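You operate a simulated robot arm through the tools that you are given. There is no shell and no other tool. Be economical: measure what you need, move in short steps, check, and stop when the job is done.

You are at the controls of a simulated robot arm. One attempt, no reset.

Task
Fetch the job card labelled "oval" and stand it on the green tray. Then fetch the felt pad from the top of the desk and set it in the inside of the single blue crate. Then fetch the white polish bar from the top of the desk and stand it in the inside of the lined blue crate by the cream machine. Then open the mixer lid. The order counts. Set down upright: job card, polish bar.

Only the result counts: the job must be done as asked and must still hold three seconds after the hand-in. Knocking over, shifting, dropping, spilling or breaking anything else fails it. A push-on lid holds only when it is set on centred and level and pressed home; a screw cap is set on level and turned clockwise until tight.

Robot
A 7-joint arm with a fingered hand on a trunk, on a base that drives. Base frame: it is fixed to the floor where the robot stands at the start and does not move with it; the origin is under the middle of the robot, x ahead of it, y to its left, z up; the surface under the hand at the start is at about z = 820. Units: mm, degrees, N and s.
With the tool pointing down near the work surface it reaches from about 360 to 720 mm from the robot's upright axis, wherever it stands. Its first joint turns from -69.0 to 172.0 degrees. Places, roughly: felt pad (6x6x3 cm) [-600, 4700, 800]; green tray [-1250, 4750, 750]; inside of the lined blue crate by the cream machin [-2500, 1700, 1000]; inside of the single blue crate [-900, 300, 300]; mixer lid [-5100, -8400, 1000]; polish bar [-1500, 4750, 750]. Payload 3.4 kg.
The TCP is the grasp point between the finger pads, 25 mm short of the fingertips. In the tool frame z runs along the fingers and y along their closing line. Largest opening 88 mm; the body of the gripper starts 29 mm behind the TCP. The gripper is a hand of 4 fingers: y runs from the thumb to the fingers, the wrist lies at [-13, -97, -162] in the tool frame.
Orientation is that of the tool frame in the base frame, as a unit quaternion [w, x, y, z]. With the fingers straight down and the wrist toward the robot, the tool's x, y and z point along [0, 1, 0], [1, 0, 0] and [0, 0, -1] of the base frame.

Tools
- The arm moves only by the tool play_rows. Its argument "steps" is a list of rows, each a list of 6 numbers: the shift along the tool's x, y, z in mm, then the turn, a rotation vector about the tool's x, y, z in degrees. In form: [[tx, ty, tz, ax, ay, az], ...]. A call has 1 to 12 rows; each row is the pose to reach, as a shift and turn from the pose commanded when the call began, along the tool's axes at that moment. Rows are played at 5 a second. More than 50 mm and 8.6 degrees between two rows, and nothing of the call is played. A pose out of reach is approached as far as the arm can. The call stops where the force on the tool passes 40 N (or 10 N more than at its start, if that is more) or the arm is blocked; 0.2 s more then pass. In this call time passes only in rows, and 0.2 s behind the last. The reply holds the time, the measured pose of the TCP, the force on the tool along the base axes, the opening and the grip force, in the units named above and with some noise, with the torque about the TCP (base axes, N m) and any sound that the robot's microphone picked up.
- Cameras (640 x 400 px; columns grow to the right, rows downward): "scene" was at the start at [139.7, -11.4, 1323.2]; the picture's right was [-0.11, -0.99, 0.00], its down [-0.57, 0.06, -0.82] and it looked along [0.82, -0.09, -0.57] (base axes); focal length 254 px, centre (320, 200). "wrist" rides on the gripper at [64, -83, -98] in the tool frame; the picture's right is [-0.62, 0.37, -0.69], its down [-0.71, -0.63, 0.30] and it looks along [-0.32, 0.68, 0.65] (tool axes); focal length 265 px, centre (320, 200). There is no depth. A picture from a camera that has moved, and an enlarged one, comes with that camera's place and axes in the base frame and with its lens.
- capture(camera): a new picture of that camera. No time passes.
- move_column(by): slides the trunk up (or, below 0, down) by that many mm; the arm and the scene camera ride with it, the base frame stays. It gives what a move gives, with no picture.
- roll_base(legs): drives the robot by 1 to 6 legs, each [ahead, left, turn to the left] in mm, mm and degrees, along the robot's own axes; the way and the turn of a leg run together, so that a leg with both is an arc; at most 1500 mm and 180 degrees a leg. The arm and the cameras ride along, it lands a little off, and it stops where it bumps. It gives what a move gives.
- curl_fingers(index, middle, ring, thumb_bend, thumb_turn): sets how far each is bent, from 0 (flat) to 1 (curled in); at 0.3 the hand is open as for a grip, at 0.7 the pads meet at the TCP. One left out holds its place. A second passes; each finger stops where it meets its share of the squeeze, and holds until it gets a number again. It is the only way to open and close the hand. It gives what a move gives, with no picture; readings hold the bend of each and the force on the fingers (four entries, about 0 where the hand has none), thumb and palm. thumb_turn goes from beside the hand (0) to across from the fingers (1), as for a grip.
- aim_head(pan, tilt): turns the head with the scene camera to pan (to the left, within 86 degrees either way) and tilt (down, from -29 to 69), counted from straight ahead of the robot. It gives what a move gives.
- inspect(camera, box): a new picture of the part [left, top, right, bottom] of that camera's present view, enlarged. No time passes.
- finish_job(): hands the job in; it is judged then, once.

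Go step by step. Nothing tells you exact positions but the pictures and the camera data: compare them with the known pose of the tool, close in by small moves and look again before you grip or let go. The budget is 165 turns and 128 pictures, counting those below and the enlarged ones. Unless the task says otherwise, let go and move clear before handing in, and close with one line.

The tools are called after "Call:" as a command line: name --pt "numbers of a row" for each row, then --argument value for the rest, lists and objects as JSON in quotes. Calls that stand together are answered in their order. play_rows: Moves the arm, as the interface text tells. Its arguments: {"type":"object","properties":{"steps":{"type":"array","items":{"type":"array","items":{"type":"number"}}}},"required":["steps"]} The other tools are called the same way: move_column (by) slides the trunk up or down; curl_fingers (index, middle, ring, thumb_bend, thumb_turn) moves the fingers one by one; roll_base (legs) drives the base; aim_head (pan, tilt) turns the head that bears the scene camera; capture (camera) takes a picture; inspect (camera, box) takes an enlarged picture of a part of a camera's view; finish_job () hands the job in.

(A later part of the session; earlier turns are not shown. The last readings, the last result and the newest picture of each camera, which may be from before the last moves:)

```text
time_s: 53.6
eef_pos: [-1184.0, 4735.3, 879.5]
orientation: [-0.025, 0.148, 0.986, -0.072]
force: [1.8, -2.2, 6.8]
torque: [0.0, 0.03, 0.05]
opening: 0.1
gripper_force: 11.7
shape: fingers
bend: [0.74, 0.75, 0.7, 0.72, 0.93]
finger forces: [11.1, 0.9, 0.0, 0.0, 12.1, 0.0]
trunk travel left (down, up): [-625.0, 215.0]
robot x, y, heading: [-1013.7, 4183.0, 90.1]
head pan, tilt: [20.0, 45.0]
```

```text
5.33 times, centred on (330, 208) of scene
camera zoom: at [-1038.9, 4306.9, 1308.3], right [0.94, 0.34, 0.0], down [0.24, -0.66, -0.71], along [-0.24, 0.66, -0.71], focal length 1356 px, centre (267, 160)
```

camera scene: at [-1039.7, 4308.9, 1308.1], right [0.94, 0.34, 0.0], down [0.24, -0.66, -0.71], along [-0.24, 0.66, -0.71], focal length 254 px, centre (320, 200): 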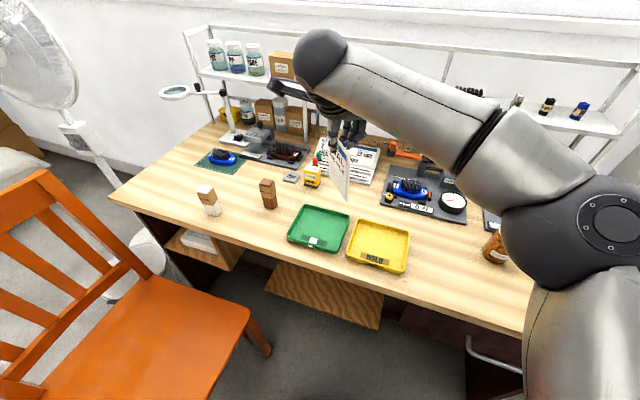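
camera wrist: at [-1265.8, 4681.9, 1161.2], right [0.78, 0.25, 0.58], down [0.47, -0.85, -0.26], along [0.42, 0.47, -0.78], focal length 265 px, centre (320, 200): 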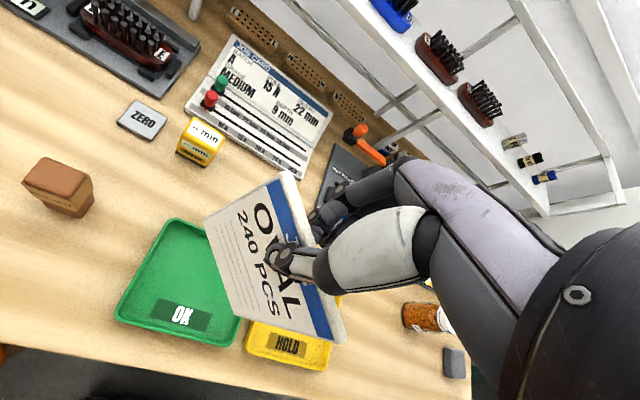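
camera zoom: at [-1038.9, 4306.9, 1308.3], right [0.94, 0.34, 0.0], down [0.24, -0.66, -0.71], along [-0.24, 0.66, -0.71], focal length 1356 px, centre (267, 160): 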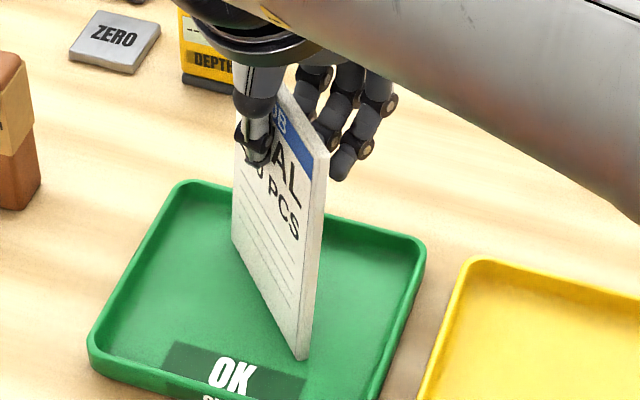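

The thumb pushed it ~1.7° back. I'll bring fingers to 0.77 and limit the thumb to 0.70 so the card comes to vertical with nearly no squeeze.

Call:
curl_fingers --index 0.77 --middle 0.75 --ring 0.65 --thumb_bend 0.705

Call:
inspect --camera "scene" --box '[305, 170, 355, 245]'

```text
time_s: 54.6
eef_pos: [-1184.1, 4735.5, 879.6]
orientation: [-0.023, 0.148, 0.986, -0.072]
force: [-0.6, -0.1, 0.5]
torque: [-0.01, 0.05, -0.01]
opening: 0.7
gripper_force: 6.1
shape: fingers
bend: [0.76, 0.75, 0.65, 0.66, 0.95]
finger forces: [5.7, 0.2, 0.0, 0.1, 5.9, 0.0]
trunk travel left (down, up): [-625.0, 215.0]
robot x, y, heading: [-1013.8, 4179.5, 90.1]
head pan, tilt: [20.0, 45.0]
```

```text
5.33 times, centred on (330, 208) of scene
camera zoom: at [-1039.6, 4308.4, 1308.1], right [0.94, 0.34, 0.0], down [0.24, -0.66, -0.71], along [-0.24, 0.66, -0.71], focal length 1356 px, centre (267, 160)
```

zoom: 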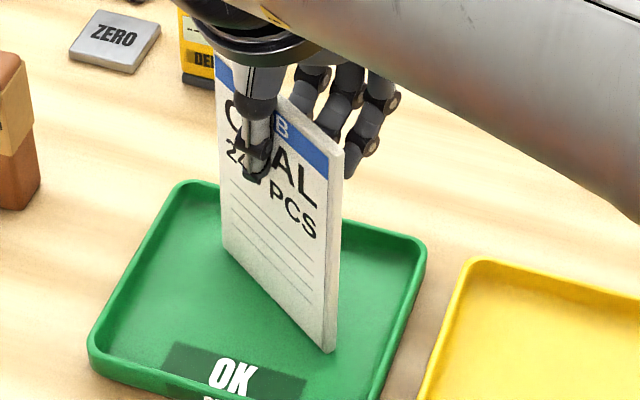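

The card is near-vertical and unloaded (Fz≈0). Open both sides together now.

Call:
curl_fingers --index 0.72 --middle 0.65 --ring 0.6 --thumb_bend 0.62

Call:
inspect --camera "scene" --box '[305, 170, 355, 245]'

```text
time_s: 55.6
eef_pos: [-1185.9, 4735.5, 879.7]
orientation: [-0.023, 0.148, 0.986, -0.072]
force: [0.5, -0.3, 0.3]
torque: [-0.03, 0.0, 0.04]
opening: 3.8
gripper_force: 0.2
shape: fingers
bend: [0.72, 0.65, 0.6, 0.62, 0.97]
finger forces: [0.3, 0.0, 0.1, 0.0, 0.3, 0.0]
trunk travel left (down, up): [-625.0, 215.0]
robot x, y, heading: [-1013.9, 4183.8, 90.3]
head pan, tilt: [20.0, 45.0]
```

```text
5.33 times, centred on (330, 208) of scene
camera zoom: at [-1039.7, 4308.4, 1308.1], right [0.94, 0.34, 0.0], down [0.24, -0.66, -0.71], along [-0.24, 0.66, -0.71], focal length 1356 px, centre (267, 160)
```

zoom: 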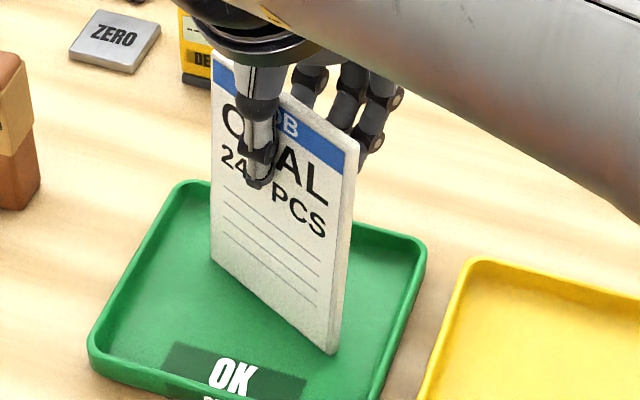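

Still upright with nearly no contact. Open wider.

Call:
curl_fingers --index 0.62 --middle 0.55 --ring 0.5 --thumb_bend 0.5

Call:
inspect --camera "scene" --box '[305, 170, 355, 245]'

```text
time_s: 56.6
eef_pos: [-1184.0, 4735.9, 879.7]
orientation: [-0.023, 0.148, 0.986, -0.073]
force: [0.4, -0.2, 0.1]
torque: [0.02, 0.0, -0.01]
opening: 27.8
gripper_force: 0.0
shape: fingers
bend: [0.62, 0.55, 0.5, 0.5, 0.97]
finger forces: [0.0, 0.0, 0.0, 0.0, 0.0, 0.0]
trunk travel left (down, up): [-625.0, 215.0]
robot x, y, heading: [-1014.2, 4180.8, 90.1]
head pan, tilt: [20.0, 45.0]
```

```text
5.33 times, centred on (330, 208) of scene
camera zoom: at [-1039.6, 4308.4, 1308.1], right [0.94, 0.34, 0.0], down [0.24, -0.66, -0.71], along [-0.24, 0.66, -0.71], focal length 1356 px, centre (267, 160)
```

zoom: 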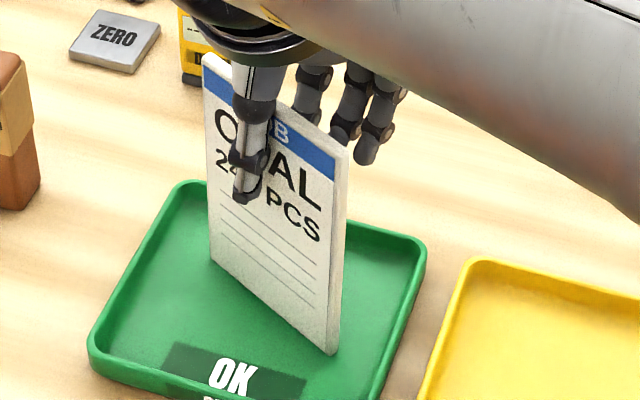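

The card stands freely. Open fully and rise straight up.

Call:
curl_fingers --index 0.35 --middle 0.35 --ring 0.35 --thumb_bend 0.3

Call:
play_rows --pt "0.5 -3 -20 0 0 0" --pt "1 -6 -40 0 0 0" --pt "2.1 -12 -79 0 0 0" --pt "3.1 -18 -119 0 0 0" --pt "4.2 -24 -158 0 0 0"

Call:
capture --camera "scene"

```text
time_s: 57.6
eef_pos: [-1183.1, 4735.2, 879.6]
orientation: [-0.024, 0.148, 0.986, -0.072]
force: [-0.6, 0.6, -0.9]
torque: [0.01, -0.04, 0.01]
opening: 79.0
gripper_force: 0.1
shape: fingers
bend: [0.35, 0.35, 0.35, 0.3, 0.97]
finger forces: [0.0, 0.0, 0.1, 0.1, 0.0, 0.0]
trunk travel left (down, up): [-625.0, 215.0]
robot x, y, heading: [-1013.0, 4180.6, 90.3]
head pan, tilt: [20.0, 45.0]
```

```text
time_s: 58.8
eef_pos: [-1185.4, 4734.1, 1040.9]
orientation: [-0.022, 0.148, 0.986, -0.072]
force: [0.5, -0.2, -0.5]
torque: [0.0, 0.0, 0.02]
opening: 79.3
gripper_force: 0.0
shape: fingers
bend: [0.35, 0.35, 0.35, 0.3, 0.97]
finger forces: [0.0, 0.0, 0.0, 0.0, 0.1, 0.0]
trunk travel left (down, up): [-625.0, 215.0]
robot x, y, heading: [-1014.7, 4182.2, 90.0]
head pan, tilt: [20.0, 45.0]
```

```text
86 pictures are left
camera scene: at [-1040.3, 4307.5, 1308.1], right [0.94, 0.34, 0.0], down [0.24, -0.66, -0.71], along [-0.24, 0.66, -0.71], focal length 254 px, centre (320, 200)
```

scene: 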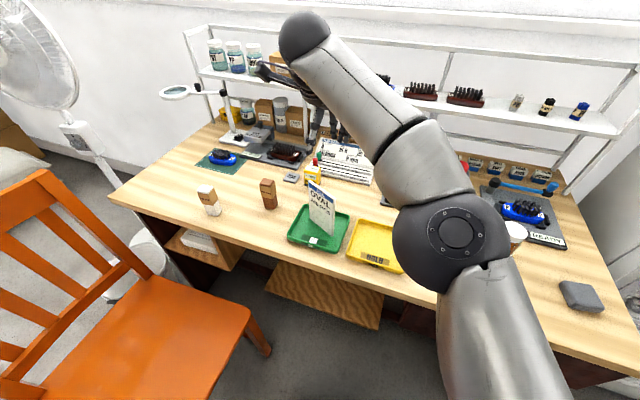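

The card stands on the green tray. Now level the hand, bring it in front of the robot, and drive right toward the felt pad at about (−590, 4740).

Call:
play_rows --pt "0 -10 -40 -1 0 0" --pt "-40 -20 -74 -3 -1 -4" --pt "-80 -32 -74 -5 -1.7 -9" --pt "-120 -45 -74 -7 -2.4 -13" --pt "-158 -58 -74 -8.3 -2.8 -17.1" --pt "-195 -70 -74 -8.3 -2.8 -17.1"

Call:
roll_base --legs '[[0, -330, 0]]'

Call:
aim_head --pan -10 --tilt 45

Call:
capture --camera "scene"

Call:
capture --camera "wrist"

```text
refused: row 2 steps farther than a row can; nothing moved
```

```text
time_s: 61.0
eef_pos: [-850.9, 4735.2, 1039.2]
orientation: [-0.023, 0.149, 0.986, -0.073]
force: [-0.2, 0.3, -0.4]
torque: [-0.03, 0.02, -0.01]
opening: 79.4
gripper_force: 0.0
shape: fingers
bend: [0.35, 0.35, 0.35, 0.3, 0.97]
finger forces: [0.0, 0.0, 0.1, 0.1, 0.1, 0.0]
trunk travel left (down, up): [-625.0, 215.0]
robot x, y, heading: [-674.9, 4183.7, 90.3]
head pan, tilt: [20.0, 45.0]
```

```text
time_s: 61.9
eef_pos: [-850.9, 4734.8, 1039.1]
orientation: [-0.023, 0.148, 0.986, -0.073]
force: [0.2, 0.4, 0.3]
torque: [-0.03, -0.02, 0.0]
opening: 79.3
gripper_force: 0.2
shape: fingers
bend: [0.35, 0.35, 0.35, 0.3, 0.97]
finger forces: [0.1, 0.1, 0.1, 0.1, 0.0, 0.0]
trunk travel left (down, up): [-625.0, 215.0]
robot x, y, heading: [-680.0, 4183.0, 90.3]
head pan, tilt: [-10.0, 45.0]
```

```text
85 pictures are left
camera scene: at [-663.6, 4312.8, 1308.1], right [0.99, -0.17, 0.0], down [-0.12, -0.7, -0.71], along [0.12, 0.7, -0.71], focal length 254 px, centre (320, 200)
```

scene: 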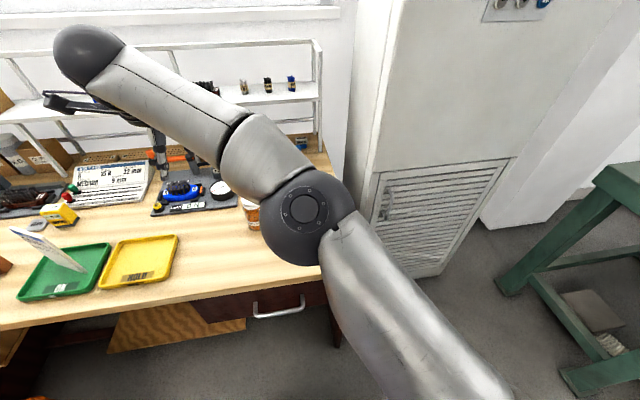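

```text
84 pictures are left
camera wrist: at [-929.0, 4687.4, 1151.4], right [0.75, 0.26, 0.61], down [0.48, -0.85, -0.22], along [0.46, 0.46, -0.76], focal length 265 px, centre (320, 200)
```

wrist: 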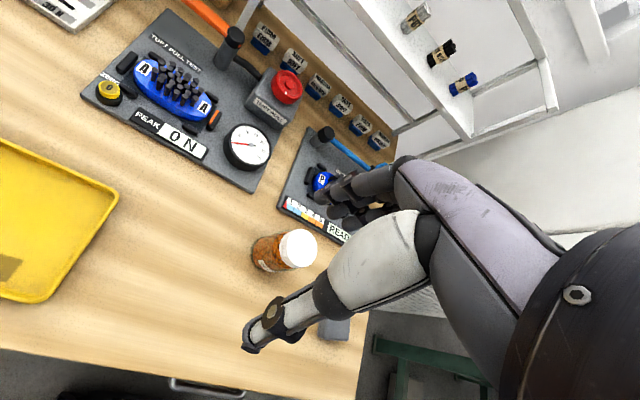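

The base moved; the arm row was refused for step size. Now level the hand and bring it above the pad (≈(−589, 4725)).

Call:
play_rows --pt "-41 11.5 -9.5 -1.5 -0.5 -3" --pt "-82 23 -19 -3 -1 -6" --pt "-123 34.5 -28.5 -4.5 -1.5 -9" --pt "-164 46 -38 -6 -2 -12" --pt "-205 57.5 -47.5 -7.2 -2.4 -15" --pt "-247 69 -57 -8.3 -2.8 -17.1"

Call:
capture --camera "scene"

Call:
capture --camera "wrist"

```text
time_s: 63.3
eef_pos: [-591.2, 4733.8, 1078.6]
orientation: [0.001, -0.001, 1.0, 0.0]
force: [0.4, -0.9, 0.1]
torque: [0.0, -0.01, -0.01]
opening: 79.4
gripper_force: 0.1
shape: fingers
bend: [0.35, 0.35, 0.35, 0.3, 0.97]
finger forces: [0.0, 0.0, 0.0, 0.0, 0.0, 0.1]
trunk travel left (down, up): [-625.0, 215.0]
robot x, y, heading: [-680.7, 4184.6, 90.1]
head pan, tilt: [-10.0, 45.0]
```

```text
83 pictures are left
camera scene: at [-662.1, 4312.2, 1308.1], right [0.99, -0.17, 0.0], down [-0.12, -0.7, -0.71], along [0.12, 0.7, -0.71], focal length 254 px, centre (320, 200)
```

scene: 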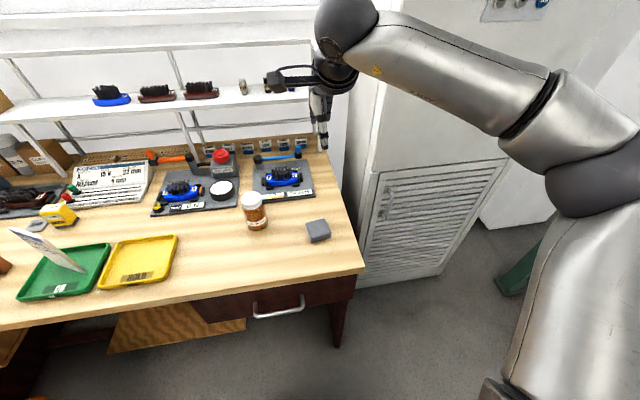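

```text
82 pictures are left
camera wrist: at [-654.6, 4649.2, 1178.1], right [0.62, 0.37, 0.69], down [0.72, -0.63, -0.3], along [0.32, 0.68, -0.65], focal length 265 px, centre (320, 200)
```

wrist: 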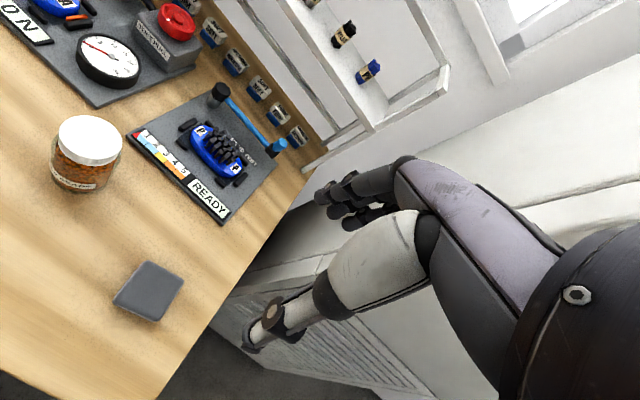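

Pad centre ≈(−598, 4728), top z≈780–790, yaw ~6°. Open fully and descend to ~80 mm above it, then re-measure.

Call:
curl_fingers --index 0.3 --middle 0.3 --ring 0.3 --thumb_bend 0.3

Call:
play_rows --pt "2 -1 45 0 0 -2" --pt "4 -3 90 0 0 -4" --pt "6 -5 135 0 0 -6" --pt "7 -6 180 0 0 -6" --pt "7 -6 215 0 0 -6"

Call:
capture --camera "wrist"

Call:
inspect --camera "scene" --box '[240, 160, 400, 270]'

```text
time_s: 64.3
eef_pos: [-592.5, 4734.0, 1078.8]
orientation: [0.001, 0.0, 1.0, 0.0]
force: [0.0, -0.7, 0.1]
torque: [0.02, 0.01, -0.01]
opening: 84.2
gripper_force: 0.0
shape: fingers
bend: [0.3, 0.3, 0.3, 0.3, 0.97]
finger forces: [0.0, 0.1, 0.0, 0.0, 0.0, 0.0]
trunk travel left (down, up): [-625.0, 215.0]
robot x, y, heading: [-680.1, 4184.7, 90.3]
head pan, tilt: [-10.0, 45.0]
```

```text
time_s: 65.5
eef_pos: [-599.6, 4727.4, 866.0]
orientation: [0.001, -0.053, 0.999, -0.001]
force: [0.6, 1.3, 0.3]
torque: [-0.03, -0.01, 0.02]
opening: 84.6
gripper_force: 0.1
shape: fingers
bend: [0.3, 0.3, 0.3, 0.3, 0.97]
finger forces: [0.0, 0.0, 0.0, 0.0, 0.0, 0.1]
trunk travel left (down, up): [-625.0, 215.0]
robot x, y, heading: [-679.3, 4183.2, 90.2]
head pan, tilt: [-10.0, 45.0]
```

```text
81 pictures are left
camera wrist: at [-653.7, 4637.6, 964.0], right [0.58, 0.43, 0.69], down [0.78, -0.55, -0.3], along [0.25, 0.71, -0.65], focal length 265 px, centre (320, 200)
```

wrist: 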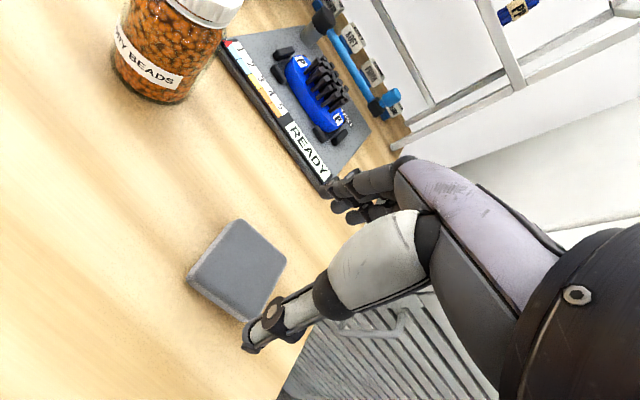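

```text
3.64 times, centred on (320, 215) of scene
camera zoom: at [-663.4, 4313.2, 1308.1], right [0.99, -0.17, 0.0], down [-0.12, -0.7, -0.71], along [0.12, 0.7, -0.71], focal length 924 px, centre (320, 146)
```

zoom: 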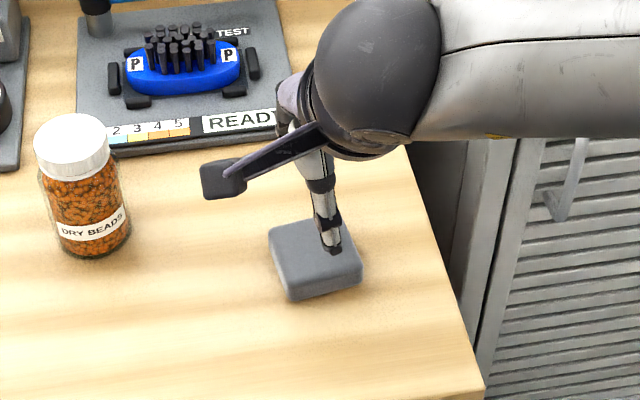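

Pad centre refined to ≈(−598, 4727), top z≈785, yaw ≈10°. Descend to straddle it.

Call:
play_rows --pt "-1 0 30 0 0 -3" --pt "-1.5 0 60 0 0 -4" --pt "-1.5 0 76 0 0 -4"

Call:
capture --camera "wrist"

Call:
inspect --camera "scene" --box '[240, 160, 400, 270]'

```text
time_s: 66.3
eef_pos: [-595.6, 4728.8, 790.7]
orientation: [0.001, -0.087, 0.996, 0.0]
force: [0.6, -0.5, -0.5]
torque: [0.02, -0.03, -0.02]
opening: 84.5
gripper_force: 0.0
shape: fingers
bend: [0.3, 0.3, 0.3, 0.3, 0.97]
finger forces: [0.0, 0.0, 0.1, 0.0, 0.1, 0.0]
trunk travel left (down, up): [-625.0, 215.0]
robot x, y, heading: [-681.8, 4186.1, 90.2]
head pan, tilt: [-10.0, 45.0]
```

```text
79 pictures are left
camera wrist: at [-644.0, 4634.3, 889.9], right [0.55, 0.47, 0.69], down [0.81, -0.5, -0.3], along [0.2, 0.73, -0.65], focal length 265 px, centre (320, 200)
```

wrist: 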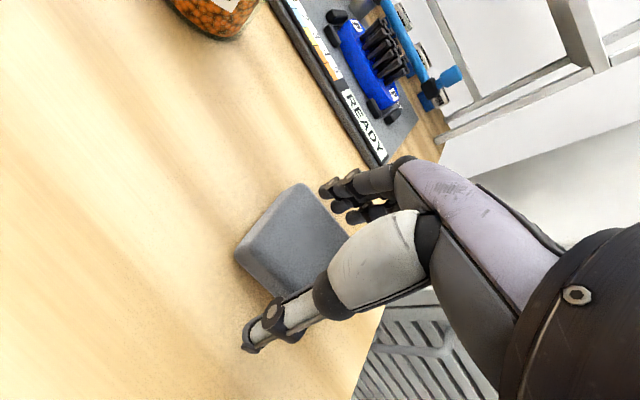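

```text
3.64 times, centred on (320, 215) of scene
camera zoom: at [-663.6, 4312.9, 1308.1], right [0.99, -0.17, 0.0], down [-0.12, -0.7, -0.71], along [0.12, 0.7, -0.71], focal length 924 px, centre (320, 146)
```

zoom: 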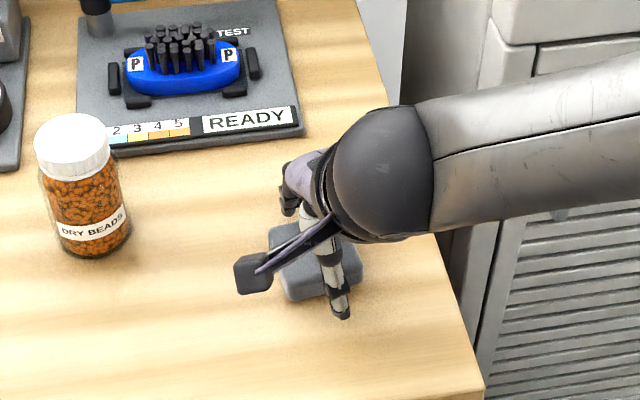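

Thumb is in front, fingers behind the pad. Lower 5 mm and close.

Call:
play_rows --pt "0 0 5 0 0 0"

Call:
curl_fingers --index 0.6 --middle 0.6 --ring 0.6 --thumb_bend 0.6

Call:
capture --camera "wrist"

```text
time_s: 66.7
eef_pos: [-595.6, 4728.0, 784.8]
orientation: [0.0, -0.088, 0.996, 0.0]
force: [0.7, -0.4, 0.9]
torque: [0.1, 0.01, 0.01]
opening: 84.1
gripper_force: 0.5
shape: fingers
bend: [0.3, 0.3, 0.3, 0.3, 0.97]
finger forces: [0.0, 1.5, 0.0, 0.0, 0.1, 0.0]
trunk travel left (down, up): [-625.0, 215.0]
robot x, y, heading: [-677.4, 4187.8, 90.0]
head pan, tilt: [-10.0, 45.0]
```

```text
time_s: 67.7
eef_pos: [-598.5, 4728.0, 789.0]
orientation: [0.001, -0.088, 0.996, 0.004]
force: [-1.1, 9.6, 27.6]
torque: [1.16, -0.01, 0.08]
opening: 53.2
gripper_force: 30.8
shape: fingers
bend: [0.47, 0.47, 0.52, 0.46, 0.95]
finger forces: [10.6, 27.9, 6.1, 0.0, 16.8, 0.1]
trunk travel left (down, up): [-625.0, 215.0]
robot x, y, heading: [-682.1, 4181.0, 90.2]
head pan, tilt: [-10.0, 45.0]
```

```text
77 pictures are left
camera wrist: at [-645.2, 4633.2, 887.0], right [0.54, 0.47, 0.7], down [0.81, -0.49, -0.31], along [0.2, 0.73, -0.65], focal length 265 px, centre (320, 200)
```

wrist: 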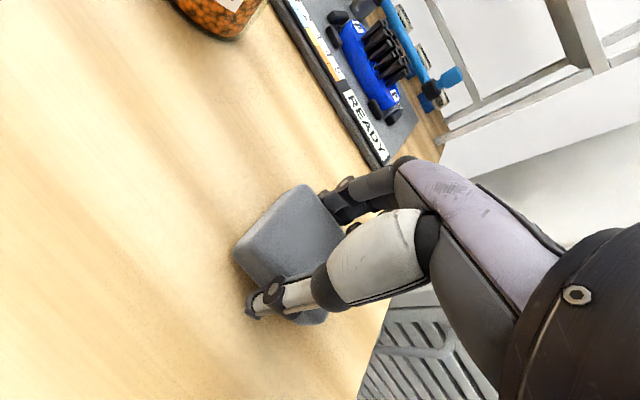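

Gripped (the middle finger was pressing on the desk). Lift.

Call:
play_rows --pt "0 0 -5 0 0 0" --pt "0 0 -15 0 0 0" --pt "0 0 -40 0 0 0" --pt "0 0 -80 0 0 0"

Call:
capture --camera "wrist"

```text
time_s: 68.7
eef_pos: [-598.3, 4727.6, 864.5]
orientation: [0.001, -0.087, 0.996, -0.001]
force: [0.4, 0.5, -0.3]
torque: [0.02, -0.01, -0.04]
opening: 53.1
gripper_force: 19.2
shape: fingers
bend: [0.49, 0.53, 0.53, 0.46, 0.95]
finger forces: [8.9, 5.7, 4.5, 0.1, 19.3, 0.0]
trunk travel left (down, up): [-625.0, 215.0]
robot x, y, heading: [-678.8, 4183.3, 90.3]
head pan, tilt: [-10.0, 45.0]
```

```text
76 pictures are left
camera wrist: at [-645.0, 4634.6, 964.1], right [0.55, 0.47, 0.69], down [0.81, -0.5, -0.3], along [0.2, 0.73, -0.66], focal length 265 px, centre (320, 200)
```

wrist: 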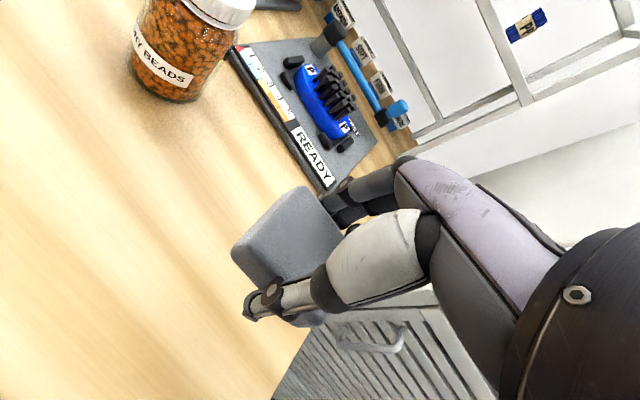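

Pad secured. Raise and tuck the hand, then drive back into the aisle and look.

Call:
play_rows --pt "0 0 -45 0 0 0" --pt "0 -10 -90 0 0 0" --pt "20 -25 -130 0 0 2" --pt "40 -45 -168 0 0 4" --pt "60 -65 -205 0 0 6" --pt "80 -85 -240 0 0 8" --pt "101 -102 -280 0 0 10"

Call:
roll_base --legs '[[-320, 0, 0], [0, -490, 0], [-200, 0, 0]]'

Call:
aim_head --pan 80 --tilt 20

Call:
capture --camera "scene"

```text
time_s: 70.3
eef_pos: [-679.9, 4609.8, 1144.8]
orientation: [0.002, -0.001, 1.0, 0.0]
force: [0.7, -0.8, 0.3]
torque: [-0.04, 0.01, -0.01]
opening: 52.7
gripper_force: 18.6
shape: fingers
bend: [0.49, 0.53, 0.53, 0.46, 0.95]
finger forces: [9.0, 5.4, 4.4, 0.0, 18.8, 0.0]
trunk travel left (down, up): [-625.0, 215.0]
robot x, y, heading: [-678.3, 4180.6, 89.9]
head pan, tilt: [-10.0, 45.0]
```

```text
time_s: 76.1
eef_pos: [-199.5, 4094.2, 1144.7]
orientation: [0.001, -0.007, 1.0, 0.0]
force: [-0.1, 0.2, -0.2]
torque: [0.0, -0.01, 0.01]
opening: 52.7
gripper_force: 18.8
shape: fingers
bend: [0.49, 0.53, 0.53, 0.46, 0.95]
finger forces: [8.8, 5.5, 4.4, 0.0, 18.7, 0.0]
trunk travel left (down, up): [-625.0, 215.0]
robot x, y, heading: [-195.3, 3665.9, 91.1]
head pan, tilt: [-10.0, 45.0]
```

```text
time_s: 77.8
eef_pos: [-198.7, 4094.2, 1145.7]
orientation: [0.0, -0.007, 1.0, 0.0]
force: [0.8, 0.4, -0.7]
torque: [-0.01, 0.01, 0.04]
opening: 52.8
gripper_force: 19.0
shape: fingers
bend: [0.49, 0.53, 0.53, 0.46, 0.95]
finger forces: [8.8, 5.4, 4.5, 0.0, 18.8, 0.0]
trunk travel left (down, up): [-625.0, 215.0]
robot x, y, heading: [-190.3, 3665.4, 90.8]
head pan, tilt: [80.0, 20.0]
```

```text
75 pictures are left
camera scene: at [-283.6, 3730.1, 1346.7], right [0.16, 0.99, 0.0], down [0.34, -0.05, -0.94], along [-0.93, 0.15, -0.34], focal length 254 px, centre (320, 200)
```

scene: 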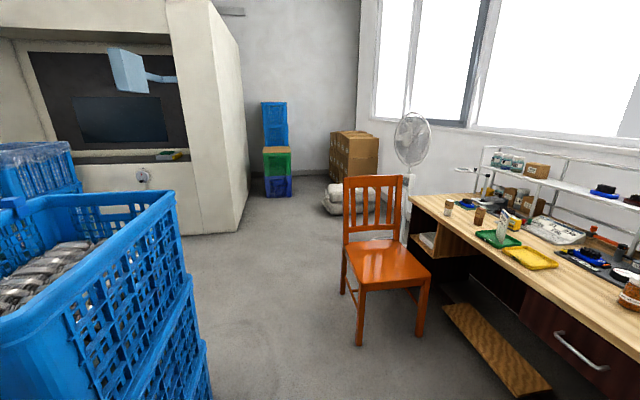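

Room is clear here; the cream machine is beyond the crate stacks. Turn around to face back down the aisle.

Call:
roll_base --legs '[[0, 0, 90], [0, 0, 89]]'

Call:
aim_head --pan -20 --tilt 20

Call:
capture --camera "scene"

```text
time_s: 85.8
eef_pos: [-193.6, 3239.4, 1145.4]
orientation: [-0.001, 1.0, -0.003, -0.001]
force: [0.3, 0.0, -0.6]
torque: [0.05, 0.04, 0.0]
opening: 52.2
gripper_force: 18.1
shape: fingers
bend: [0.49, 0.53, 0.54, 0.46, 0.95]
finger forces: [8.2, 5.1, 4.1, 0.1, 17.4, 0.0]
trunk travel left (down, up): [-625.0, 215.0]
robot x, y, heading: [-193.2, 3667.5, -90.5]
head pan, tilt: [80.0, 20.0]
```

```text
time_s: 87.5
eef_pos: [-195.1, 3239.7, 1145.4]
orientation: [0.0, 1.0, -0.001, -0.001]
force: [-0.7, -0.3, -0.8]
torque: [-0.02, -0.02, -0.01]
opening: 52.1
gripper_force: 17.4
shape: fingers
bend: [0.49, 0.53, 0.54, 0.46, 0.95]
finger forces: [8.2, 5.1, 4.1, 0.0, 17.3, 0.1]
trunk travel left (down, up): [-625.0, 215.0]
robot x, y, heading: [-194.1, 3667.7, -90.4]
head pan, tilt: [-20.0, 20.0]
```

```text
74 pictures are left
camera scene: at [-223.2, 3527.7, 1346.8], right [-0.94, 0.34, 0.0], down [0.12, 0.32, -0.94], along [-0.32, -0.88, -0.34], focal length 254 px, centre (320, 200)
```

scene: 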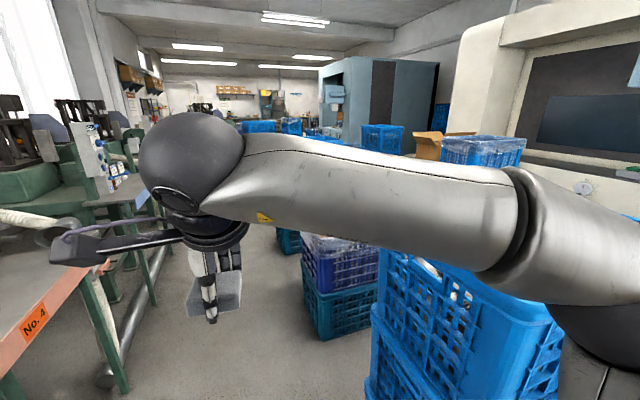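

My elbow now overhangs the crate side, so I'll raise the trunk 150 mm to clear the stacks and drive down the aisle.

Call:
move_column --by 170

Call:
roll_base --legs '[[1400, 15, 0.4], [1200, 0, 0]]'

Call:
aim_head --pan -25 --tilt 30

Call:
capture --camera "scene"

```text
time_s: 89.5
eef_pos: [-195.6, 3239.1, 1314.0]
orientation: [0.0, 1.0, -0.002, 0.0]
force: [0.2, -0.1, 0.4]
torque: [0.04, -0.01, 0.01]
opening: 52.2
gripper_force: 17.4
shape: fingers
bend: [0.49, 0.53, 0.54, 0.46, 0.95]
finger forces: [8.3, 5.1, 4.1, 0.0, 17.4, 0.1]
trunk travel left (down, up): [-795.0, 45.0]
robot x, y, heading: [-197.6, 3668.3, -90.1]
head pan, tilt: [-20.0, 20.0]
```

```text
time_s: 102.1
eef_pos: [-139.4, 651.8, 1314.1]
orientation: [0.0, 1.0, 0.016, -0.001]
force: [-0.5, 0.2, -0.4]
torque: [-0.01, -0.02, -0.02]
opening: 52.0
gripper_force: 17.2
shape: fingers
bend: [0.49, 0.53, 0.54, 0.46, 0.95]
finger forces: [8.2, 5.1, 4.3, 0.0, 17.3, 0.1]
trunk travel left (down, up): [-795.0, 45.0]
robot x, y, heading: [-153.0, 1077.6, -88.0]
head pan, tilt: [-20.0, 20.0]
```

```text
time_s: 102.8
eef_pos: [-139.1, 650.7, 1314.0]
orientation: [0.0, 1.0, 0.017, 0.0]
force: [0.1, -0.2, 0.0]
torque: [-0.05, 0.0, 0.0]
opening: 52.0
gripper_force: 16.8
shape: fingers
bend: [0.49, 0.53, 0.54, 0.46, 0.95]
finger forces: [8.2, 5.1, 4.1, 0.0, 17.3, 0.0]
trunk travel left (down, up): [-795.0, 45.0]
robot x, y, heading: [-154.5, 1081.7, -88.1]
head pan, tilt: [-25.0, 30.0]
```

```text
73 pictures are left
camera scene: at [-184.4, 944.3, 1500.8], right [-0.92, 0.39, 0.0], down [0.2, 0.46, -0.87], along [-0.34, -0.8, -0.5], focal length 254 px, centre (320, 200)
```

scene: 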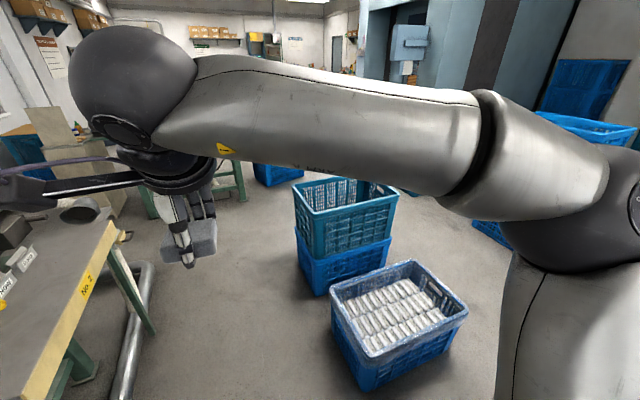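

The single crate (plastic-lined, filled with parts) is at about (−940, 280). Let me zoom in.

Call:
inspect --camera "scene" --box '[280, 160, 500, 400]'

```text
1.67 times, centred on (390, 280) of scene
camera zoom: at [-184.4, 944.3, 1500.8], right [-0.92, 0.39, 0.0], down [0.2, 0.46, -0.87], along [-0.34, -0.8, -0.5], focal length 424 px, centre (203, 67)
```

zoom: 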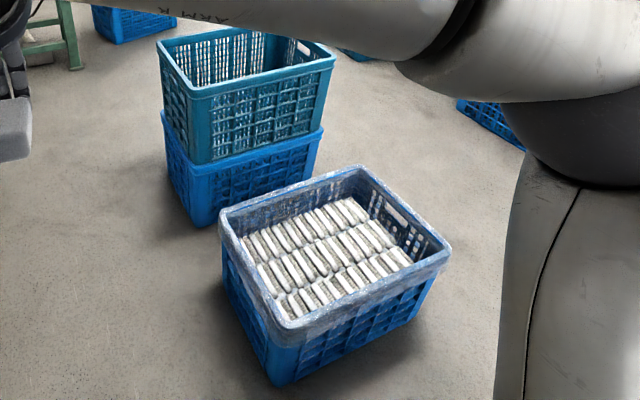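

Crate spans about x −1280…−640, y −5…440. Drive forward 860 and turn right to face it.

Call:
roll_base --legs '[[860, -20, -2], [0, 0, -90]]'

Call:
aim_head --pan 0 --tilt 45

Call:
capture --camera "scene"

Call:
capture --camera "wrist"

```text
time_s: 111.1
eef_pos: [-580.5, 231.3, 1315.4]
orientation: [0.0, 0.713, -0.701, 0.0]
force: [-0.5, 0.1, -0.3]
torque: [0.0, -0.01, 0.0]
opening: 51.9
gripper_force: 17.2
shape: fingers
bend: [0.5, 0.54, 0.54, 0.46, 0.95]
finger forces: [8.1, 4.9, 4.0, 0.1, 16.8, 0.0]
trunk travel left (down, up): [-795.0, 45.0]
robot x, y, heading: [-154.5, 236.1, -179.2]
head pan, tilt: [-25.0, 30.0]
```

```text
time_s: 112.0
eef_pos: [-580.3, 231.0, 1314.8]
orientation: [0.0, 0.713, -0.701, 0.0]
force: [-0.3, 0.1, -0.7]
torque: [0.03, 0.02, 0.0]
opening: 51.7
gripper_force: 17.2
shape: fingers
bend: [0.5, 0.54, 0.54, 0.46, 0.95]
finger forces: [8.0, 4.9, 4.0, 0.0, 17.0, 0.0]
trunk travel left (down, up): [-795.0, 45.0]
robot x, y, heading: [-151.9, 239.8, -179.2]
head pan, tilt: [0.0, 45.0]
```

```text
71 pictures are left
camera scene: at [-281.2, 234.0, 1478.1], right [-0.02, 1.0, 0.0], down [0.71, 0.01, -0.71], along [-0.71, -0.01, -0.71], focal length 254 px, centre (320, 200)
```

scene: 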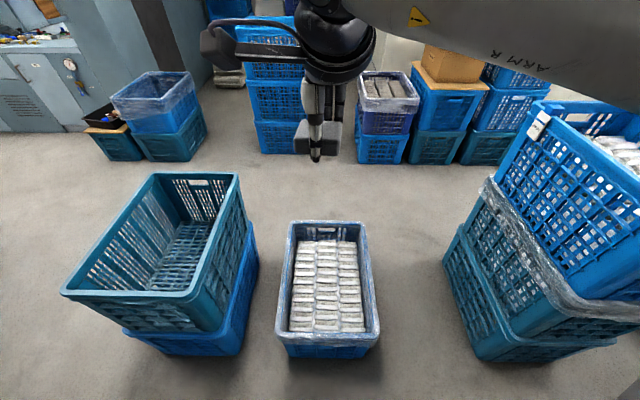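

```text
70 pictures are left
camera wrist: at [-493.6, 167.1, 1413.6], right [-0.38, 0.61, 0.69], down [0.62, 0.73, -0.3], along [-0.69, 0.31, -0.65], focal length 265 px, centre (320, 200)
```

wrist: 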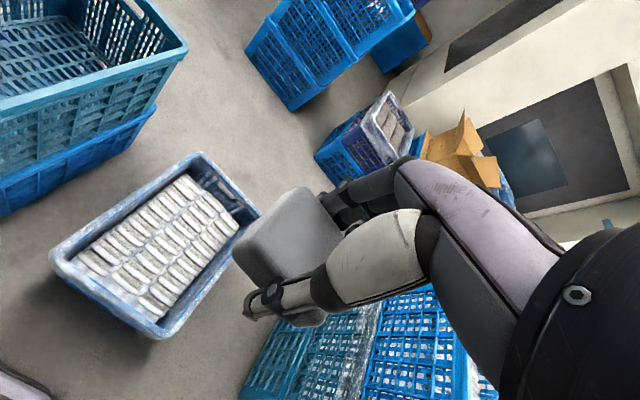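

Crate rim ≈z 300, y≈55…470, near edge x≈−635. I'll lower the trunk 700 mm and re-measure.

Call:
move_column --by -700

Call:
capture --camera "scene"

Call:
capture --camera "wrist"

```text
refused: -700 is not a number from -400 to 400
```

```text
69 pictures are left
camera scene: at [-281.2, 234.0, 1478.1], right [-0.02, 1.0, 0.0], down [0.71, 0.01, -0.71], along [-0.71, -0.01, -0.71], focal length 254 px, centre (320, 200)
```

scene: 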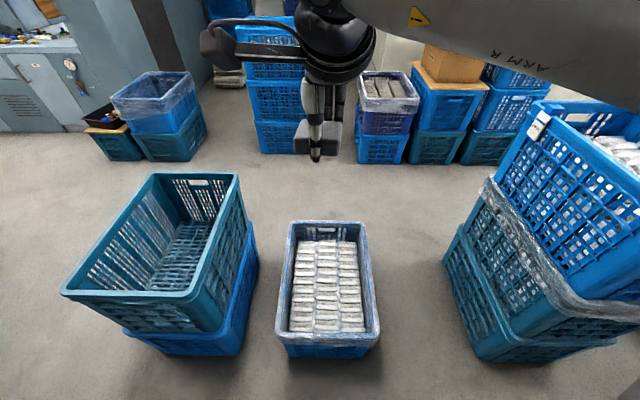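

```text
68 pictures are left
camera wrist: at [-493.6, 167.1, 1413.6], right [-0.38, 0.61, 0.69], down [0.62, 0.73, -0.3], along [-0.69, 0.31, -0.65], focal length 265 px, centre (320, 200)
```

wrist: 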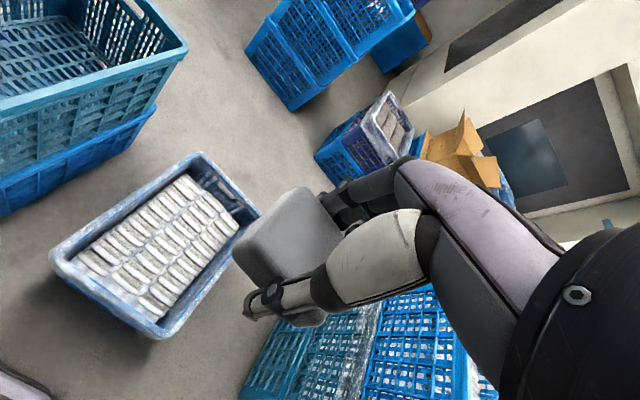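

Call:
move_column --by -400

Call:
move_column --by -250

Call:
capture --camera "scene"

Call:
capture --camera "wrist"

```text
time_s: 115.8
eef_pos: [-578.3, 231.4, 913.5]
orientation: [-0.001, 0.713, -0.701, 0.0]
force: [-0.7, -0.6, 0.5]
torque: [-0.01, 0.01, -0.02]
opening: 52.0
gripper_force: 16.9
shape: fingers
bend: [0.5, 0.54, 0.54, 0.46, 0.95]
finger forces: [8.0, 5.0, 4.0, 0.0, 16.9, 0.1]
trunk travel left (down, up): [-395.0, 445.0]
robot x, y, heading: [-154.1, 238.0, -179.1]
head pan, tilt: [0.0, 45.0]
```

```text
time_s: 118.4
eef_pos: [-580.2, 229.1, 664.4]
orientation: [-0.001, 0.713, -0.701, 0.0]
force: [-0.4, -0.1, -0.9]
torque: [-0.02, -0.02, -0.01]
opening: 51.5
gripper_force: 17.0
shape: fingers
bend: [0.5, 0.54, 0.54, 0.46, 0.95]
finger forces: [8.1, 4.8, 4.0, 0.1, 16.9, 0.0]
trunk travel left (down, up): [-145.0, 695.0]
robot x, y, heading: [-151.6, 235.0, -178.9]
head pan, tilt: [0.0, 45.0]
```

```text
67 pictures are left
camera scene: at [-281.1, 233.9, 828.1], right [-0.02, 1.0, 0.0], down [0.71, 0.01, -0.71], along [-0.71, -0.01, -0.71], focal length 254 px, centre (320, 200)
```

scene: 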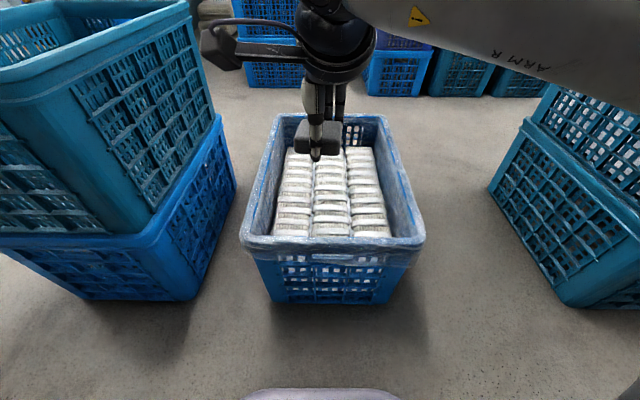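

```text
66 pictures are left
camera wrist: at [-493.6, 167.0, 763.6], right [-0.38, 0.61, 0.69], down [0.62, 0.73, -0.3], along [-0.69, 0.31, -0.65], focal length 265 px, centre (320, 200)
```

wrist: 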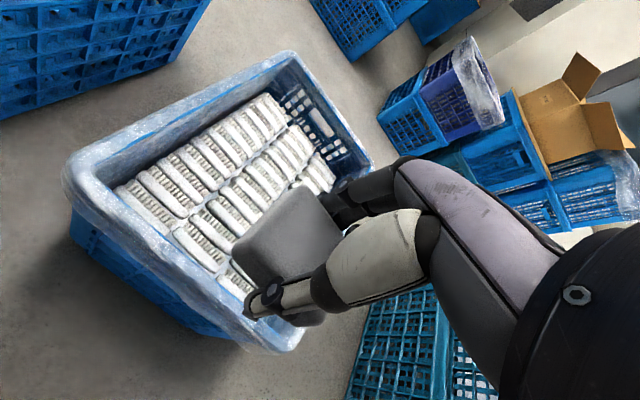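

Two-height triangulation: rim z≈345, parts surface z≈225. I'll reach over the crate middle, lower the trunk 100 mm and then the arm.

Call:
play_rows --pt "-7 44 0 0 0 0" --pt "-14 88 5 0 0 0" --pt "-21 132 20 0 0 0" --pt "-28 176 40 0 0 0" --pt "-36 214 70 0 0 0" --pt "-36 219 110 0 0 0"

Call:
move_column --by -110

Call:
capture --camera "scene"

Call:
capture --camera "wrist"

```text
time_s: 119.8
eef_pos: [-798.6, 263.5, 552.8]
orientation: [0.0, 0.712, -0.702, 0.0]
force: [-0.4, -0.6, -0.8]
torque: [-0.01, 0.0, 0.02]
opening: 51.4
gripper_force: 17.3
shape: fingers
bend: [0.5, 0.54, 0.54, 0.46, 0.95]
finger forces: [8.0, 5.0, 4.0, 0.0, 16.8, 0.0]
trunk travel left (down, up): [-145.0, 695.0]
robot x, y, heading: [-150.0, 236.8, -179.2]
head pan, tilt: [0.0, 45.0]
```

```text
time_s: 121.2
eef_pos: [-797.9, 262.7, 442.6]
orientation: [0.0, 0.713, -0.701, -0.001]
force: [0.1, -0.4, -0.3]
torque: [-0.05, 0.03, 0.01]
opening: 51.3
gripper_force: 17.1
shape: fingers
bend: [0.5, 0.54, 0.54, 0.46, 0.95]
finger forces: [8.0, 4.8, 4.0, 0.1, 16.9, 0.1]
trunk travel left (down, up): [-35.0, 805.0]
robot x, y, heading: [-150.4, 235.0, -179.0]
head pan, tilt: [0.0, 45.0]
```

```text
65 pictures are left
camera scene: at [-281.2, 233.9, 718.1], right [-0.02, 1.0, 0.0], down [0.71, 0.01, -0.71], along [-0.71, -0.01, -0.71], focal length 254 px, centre (320, 200)
```

scene: 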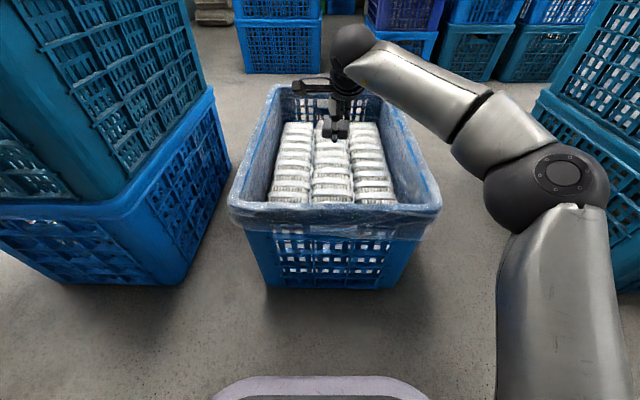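

```text
64 pictures are left
camera wrist: at [-712.6, 199.0, 542.1], right [-0.38, 0.61, 0.69], down [0.62, 0.73, -0.3], along [-0.69, 0.31, -0.65], focal length 265 px, centre (320, 200)
```

wrist: 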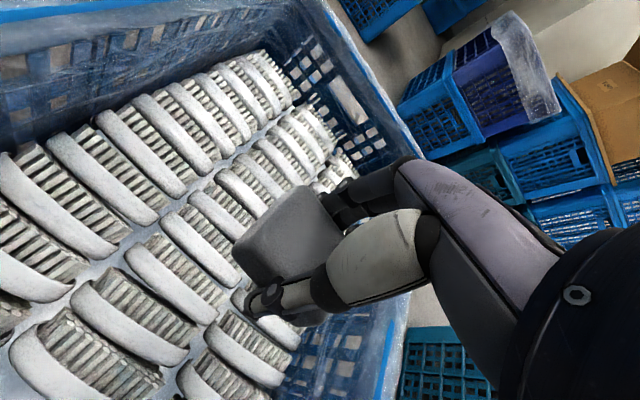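

The hand is centred over the crate. Lower in stages watching force.

Call:
play_rows --pt "0 0 40 0 0 0" --pt "0 0 80 0 0 0" --pt "0 0 120 0 0 0" --pt "0 0 140 0 0 0"

Call:
capture --camera "wrist"

Call:
capture --camera "scene"

```text
time_s: 122.2
eef_pos: [-797.7, 262.3, 300.9]
orientation: [-0.001, 0.713, -0.701, 0.0]
force: [-0.1, -0.1, 0.6]
torque: [-0.01, -0.03, 0.02]
opening: 51.2
gripper_force: 16.2
shape: fingers
bend: [0.5, 0.54, 0.54, 0.47, 0.95]
finger forces: [7.9, 4.9, 3.9, 0.0, 16.6, 0.0]
trunk travel left (down, up): [-35.0, 805.0]
robot x, y, heading: [-153.2, 240.0, -178.9]
head pan, tilt: [0.0, 45.0]
```

```text
63 pictures are left
camera wrist: at [-712.4, 198.4, 400.5], right [-0.38, 0.61, 0.69], down [0.62, 0.73, -0.3], along [-0.69, 0.31, -0.65], focal length 265 px, centre (320, 200)
```

wrist: 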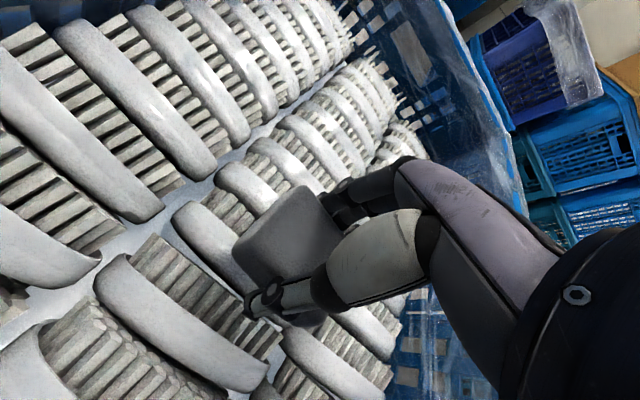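

```text
62 pictures are left
camera scene: at [-281.1, 233.9, 718.1], right [-0.02, 1.0, 0.0], down [0.71, 0.01, -0.71], along [-0.71, -0.01, -0.71], focal length 254 px, centre (320, 200)
```

scene: 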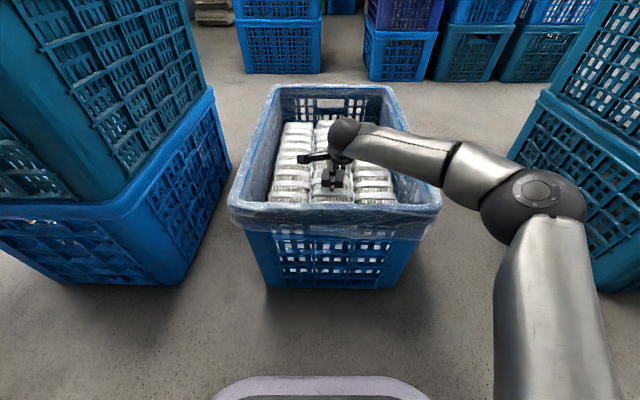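

Call:
play_rows --pt "0 0 10 0 0 0" --pt "0 0 20 0 0 0" --pt "0 0 27 0 0 0"

Call:
play_rows --pt "0 0 4 0 0 0" --pt "0 0 8 0 0 0"

```text
time_s: 123.0
eef_pos: [-799.0, 263.9, 284.3]
orientation: [0.006, 0.713, -0.701, -0.004]
force: [-2.3, 1.2, 28.6]
torque: [0.25, 0.72, -0.02]
opening: 51.2
gripper_force: 33.0
shape: fingers
bend: [0.5, 0.51, 0.54, 0.46, 0.94]
finger forces: [7.9, 34.3, 4.2, 0.0, 19.3, 0.0]
trunk travel left (down, up): [-35.0, 805.0]
robot x, y, heading: [-149.0, 239.2, -178.7]
head pan, tilt: [0.0, 45.0]
```

```text
time_s: 123.5
eef_pos: [-801.2, 263.1, 283.9]
orientation: [0.01, 0.712, -0.702, -0.006]
force: [1.9, 1.8, 19.3]
torque: [0.18, 0.42, -0.04]
opening: 51.6
gripper_force: 30.3
shape: fingers
bend: [0.51, 0.53, 0.55, 0.46, 0.94]
finger forces: [7.3, 28.3, 3.5, 0.0, 20.3, 0.0]
trunk travel left (down, up): [-35.0, 805.0]
robot x, y, heading: [-152.1, 240.2, -179.1]
head pan, tilt: [0.0, 45.0]
stopped in row 2: the force on the tool passed its limit at 42 N (the readings are from after the stop); the commanded pose is now the measured one
```

Contact with the parts. Back off 3 mm and release.

Call:
play_rows --pt "0 0 -3 0 0 0"

Call:
curl_fingers --index 0.42 --middle 0.42 --ring 0.42 --thumb_bend 0.4

Call:
curl_fingers --index 0.3 --middle 0.3 --ring 0.3 --thumb_bend 0.3

Call:
play_rows --pt "0 0 -30 0 0 0" --pt "0 0 -75 0 0 0" --pt "0 0 -120 0 0 0" --pt "0 0 -165 0 0 0"

Call:
capture --camera "wrist"

```text
time_s: 123.8
eef_pos: [-800.8, 263.6, 285.1]
orientation: [0.008, 0.713, -0.701, -0.005]
force: [-2.1, 0.5, 16.6]
torque: [0.11, 0.49, 0.04]
opening: 51.6
gripper_force: 26.6
shape: fingers
bend: [0.51, 0.53, 0.55, 0.46, 0.94]
finger forces: [8.3, 22.3, 4.1, 0.1, 17.8, 0.1]
trunk travel left (down, up): [-35.0, 805.0]
robot x, y, heading: [-152.9, 235.7, -178.9]
head pan, tilt: [0.0, 45.0]
```

```text
time_s: 124.8
eef_pos: [-800.2, 264.2, 282.9]
orientation: [0.005, 0.713, -0.702, -0.005]
force: [3.3, 0.4, 9.5]
torque: [0.07, 0.2, -0.05]
opening: 62.7
gripper_force: 5.7
shape: fingers
bend: [0.42, 0.45, 0.42, 0.39, 0.97]
finger forces: [0.1, 10.9, 0.0, 0.0, 0.9, 0.1]
trunk travel left (down, up): [-35.0, 805.0]
robot x, y, heading: [-147.1, 242.3, -179.1]
head pan, tilt: [0.0, 45.0]
```

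```text
time_s: 125.8
eef_pos: [-799.5, 263.4, 281.2]
orientation: [0.004, 0.713, -0.702, -0.003]
force: [0.1, 0.8, -0.1]
torque: [0.03, -0.01, 0.02]
opening: 84.4
gripper_force: 0.0
shape: fingers
bend: [0.3, 0.3, 0.3, 0.3, 0.97]
finger forces: [0.0, 0.1, 0.1, 0.1, 0.0, 0.1]
trunk travel left (down, up): [-35.0, 805.0]
robot x, y, heading: [-154.3, 238.1, -178.8]
head pan, tilt: [0.0, 45.0]
```

```text
time_s: 126.8
eef_pos: [-798.5, 264.4, 447.6]
orientation: [0.004, 0.713, -0.701, -0.003]
force: [-0.7, 0.4, 0.1]
torque: [0.03, 0.01, 0.01]
opening: 84.4
gripper_force: 0.1
shape: fingers
bend: [0.3, 0.3, 0.3, 0.3, 0.97]
finger forces: [0.0, 0.1, 0.1, 0.0, 0.1, 0.1]
trunk travel left (down, up): [-35.0, 805.0]
robot x, y, heading: [-152.6, 239.0, -178.9]
head pan, tilt: [0.0, 45.0]
```

```text
61 pictures are left
camera wrist: at [-713.2, 201.2, 545.2], right [-0.37, 0.62, 0.7], down [0.62, 0.72, -0.31], along [-0.7, 0.31, -0.65], focal length 265 px, centre (320, 200)
```

wrist: 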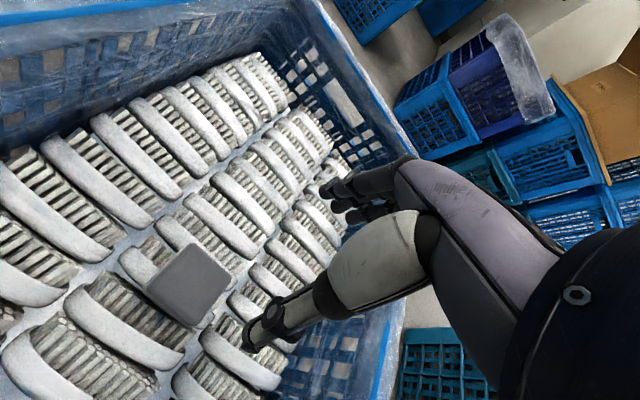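

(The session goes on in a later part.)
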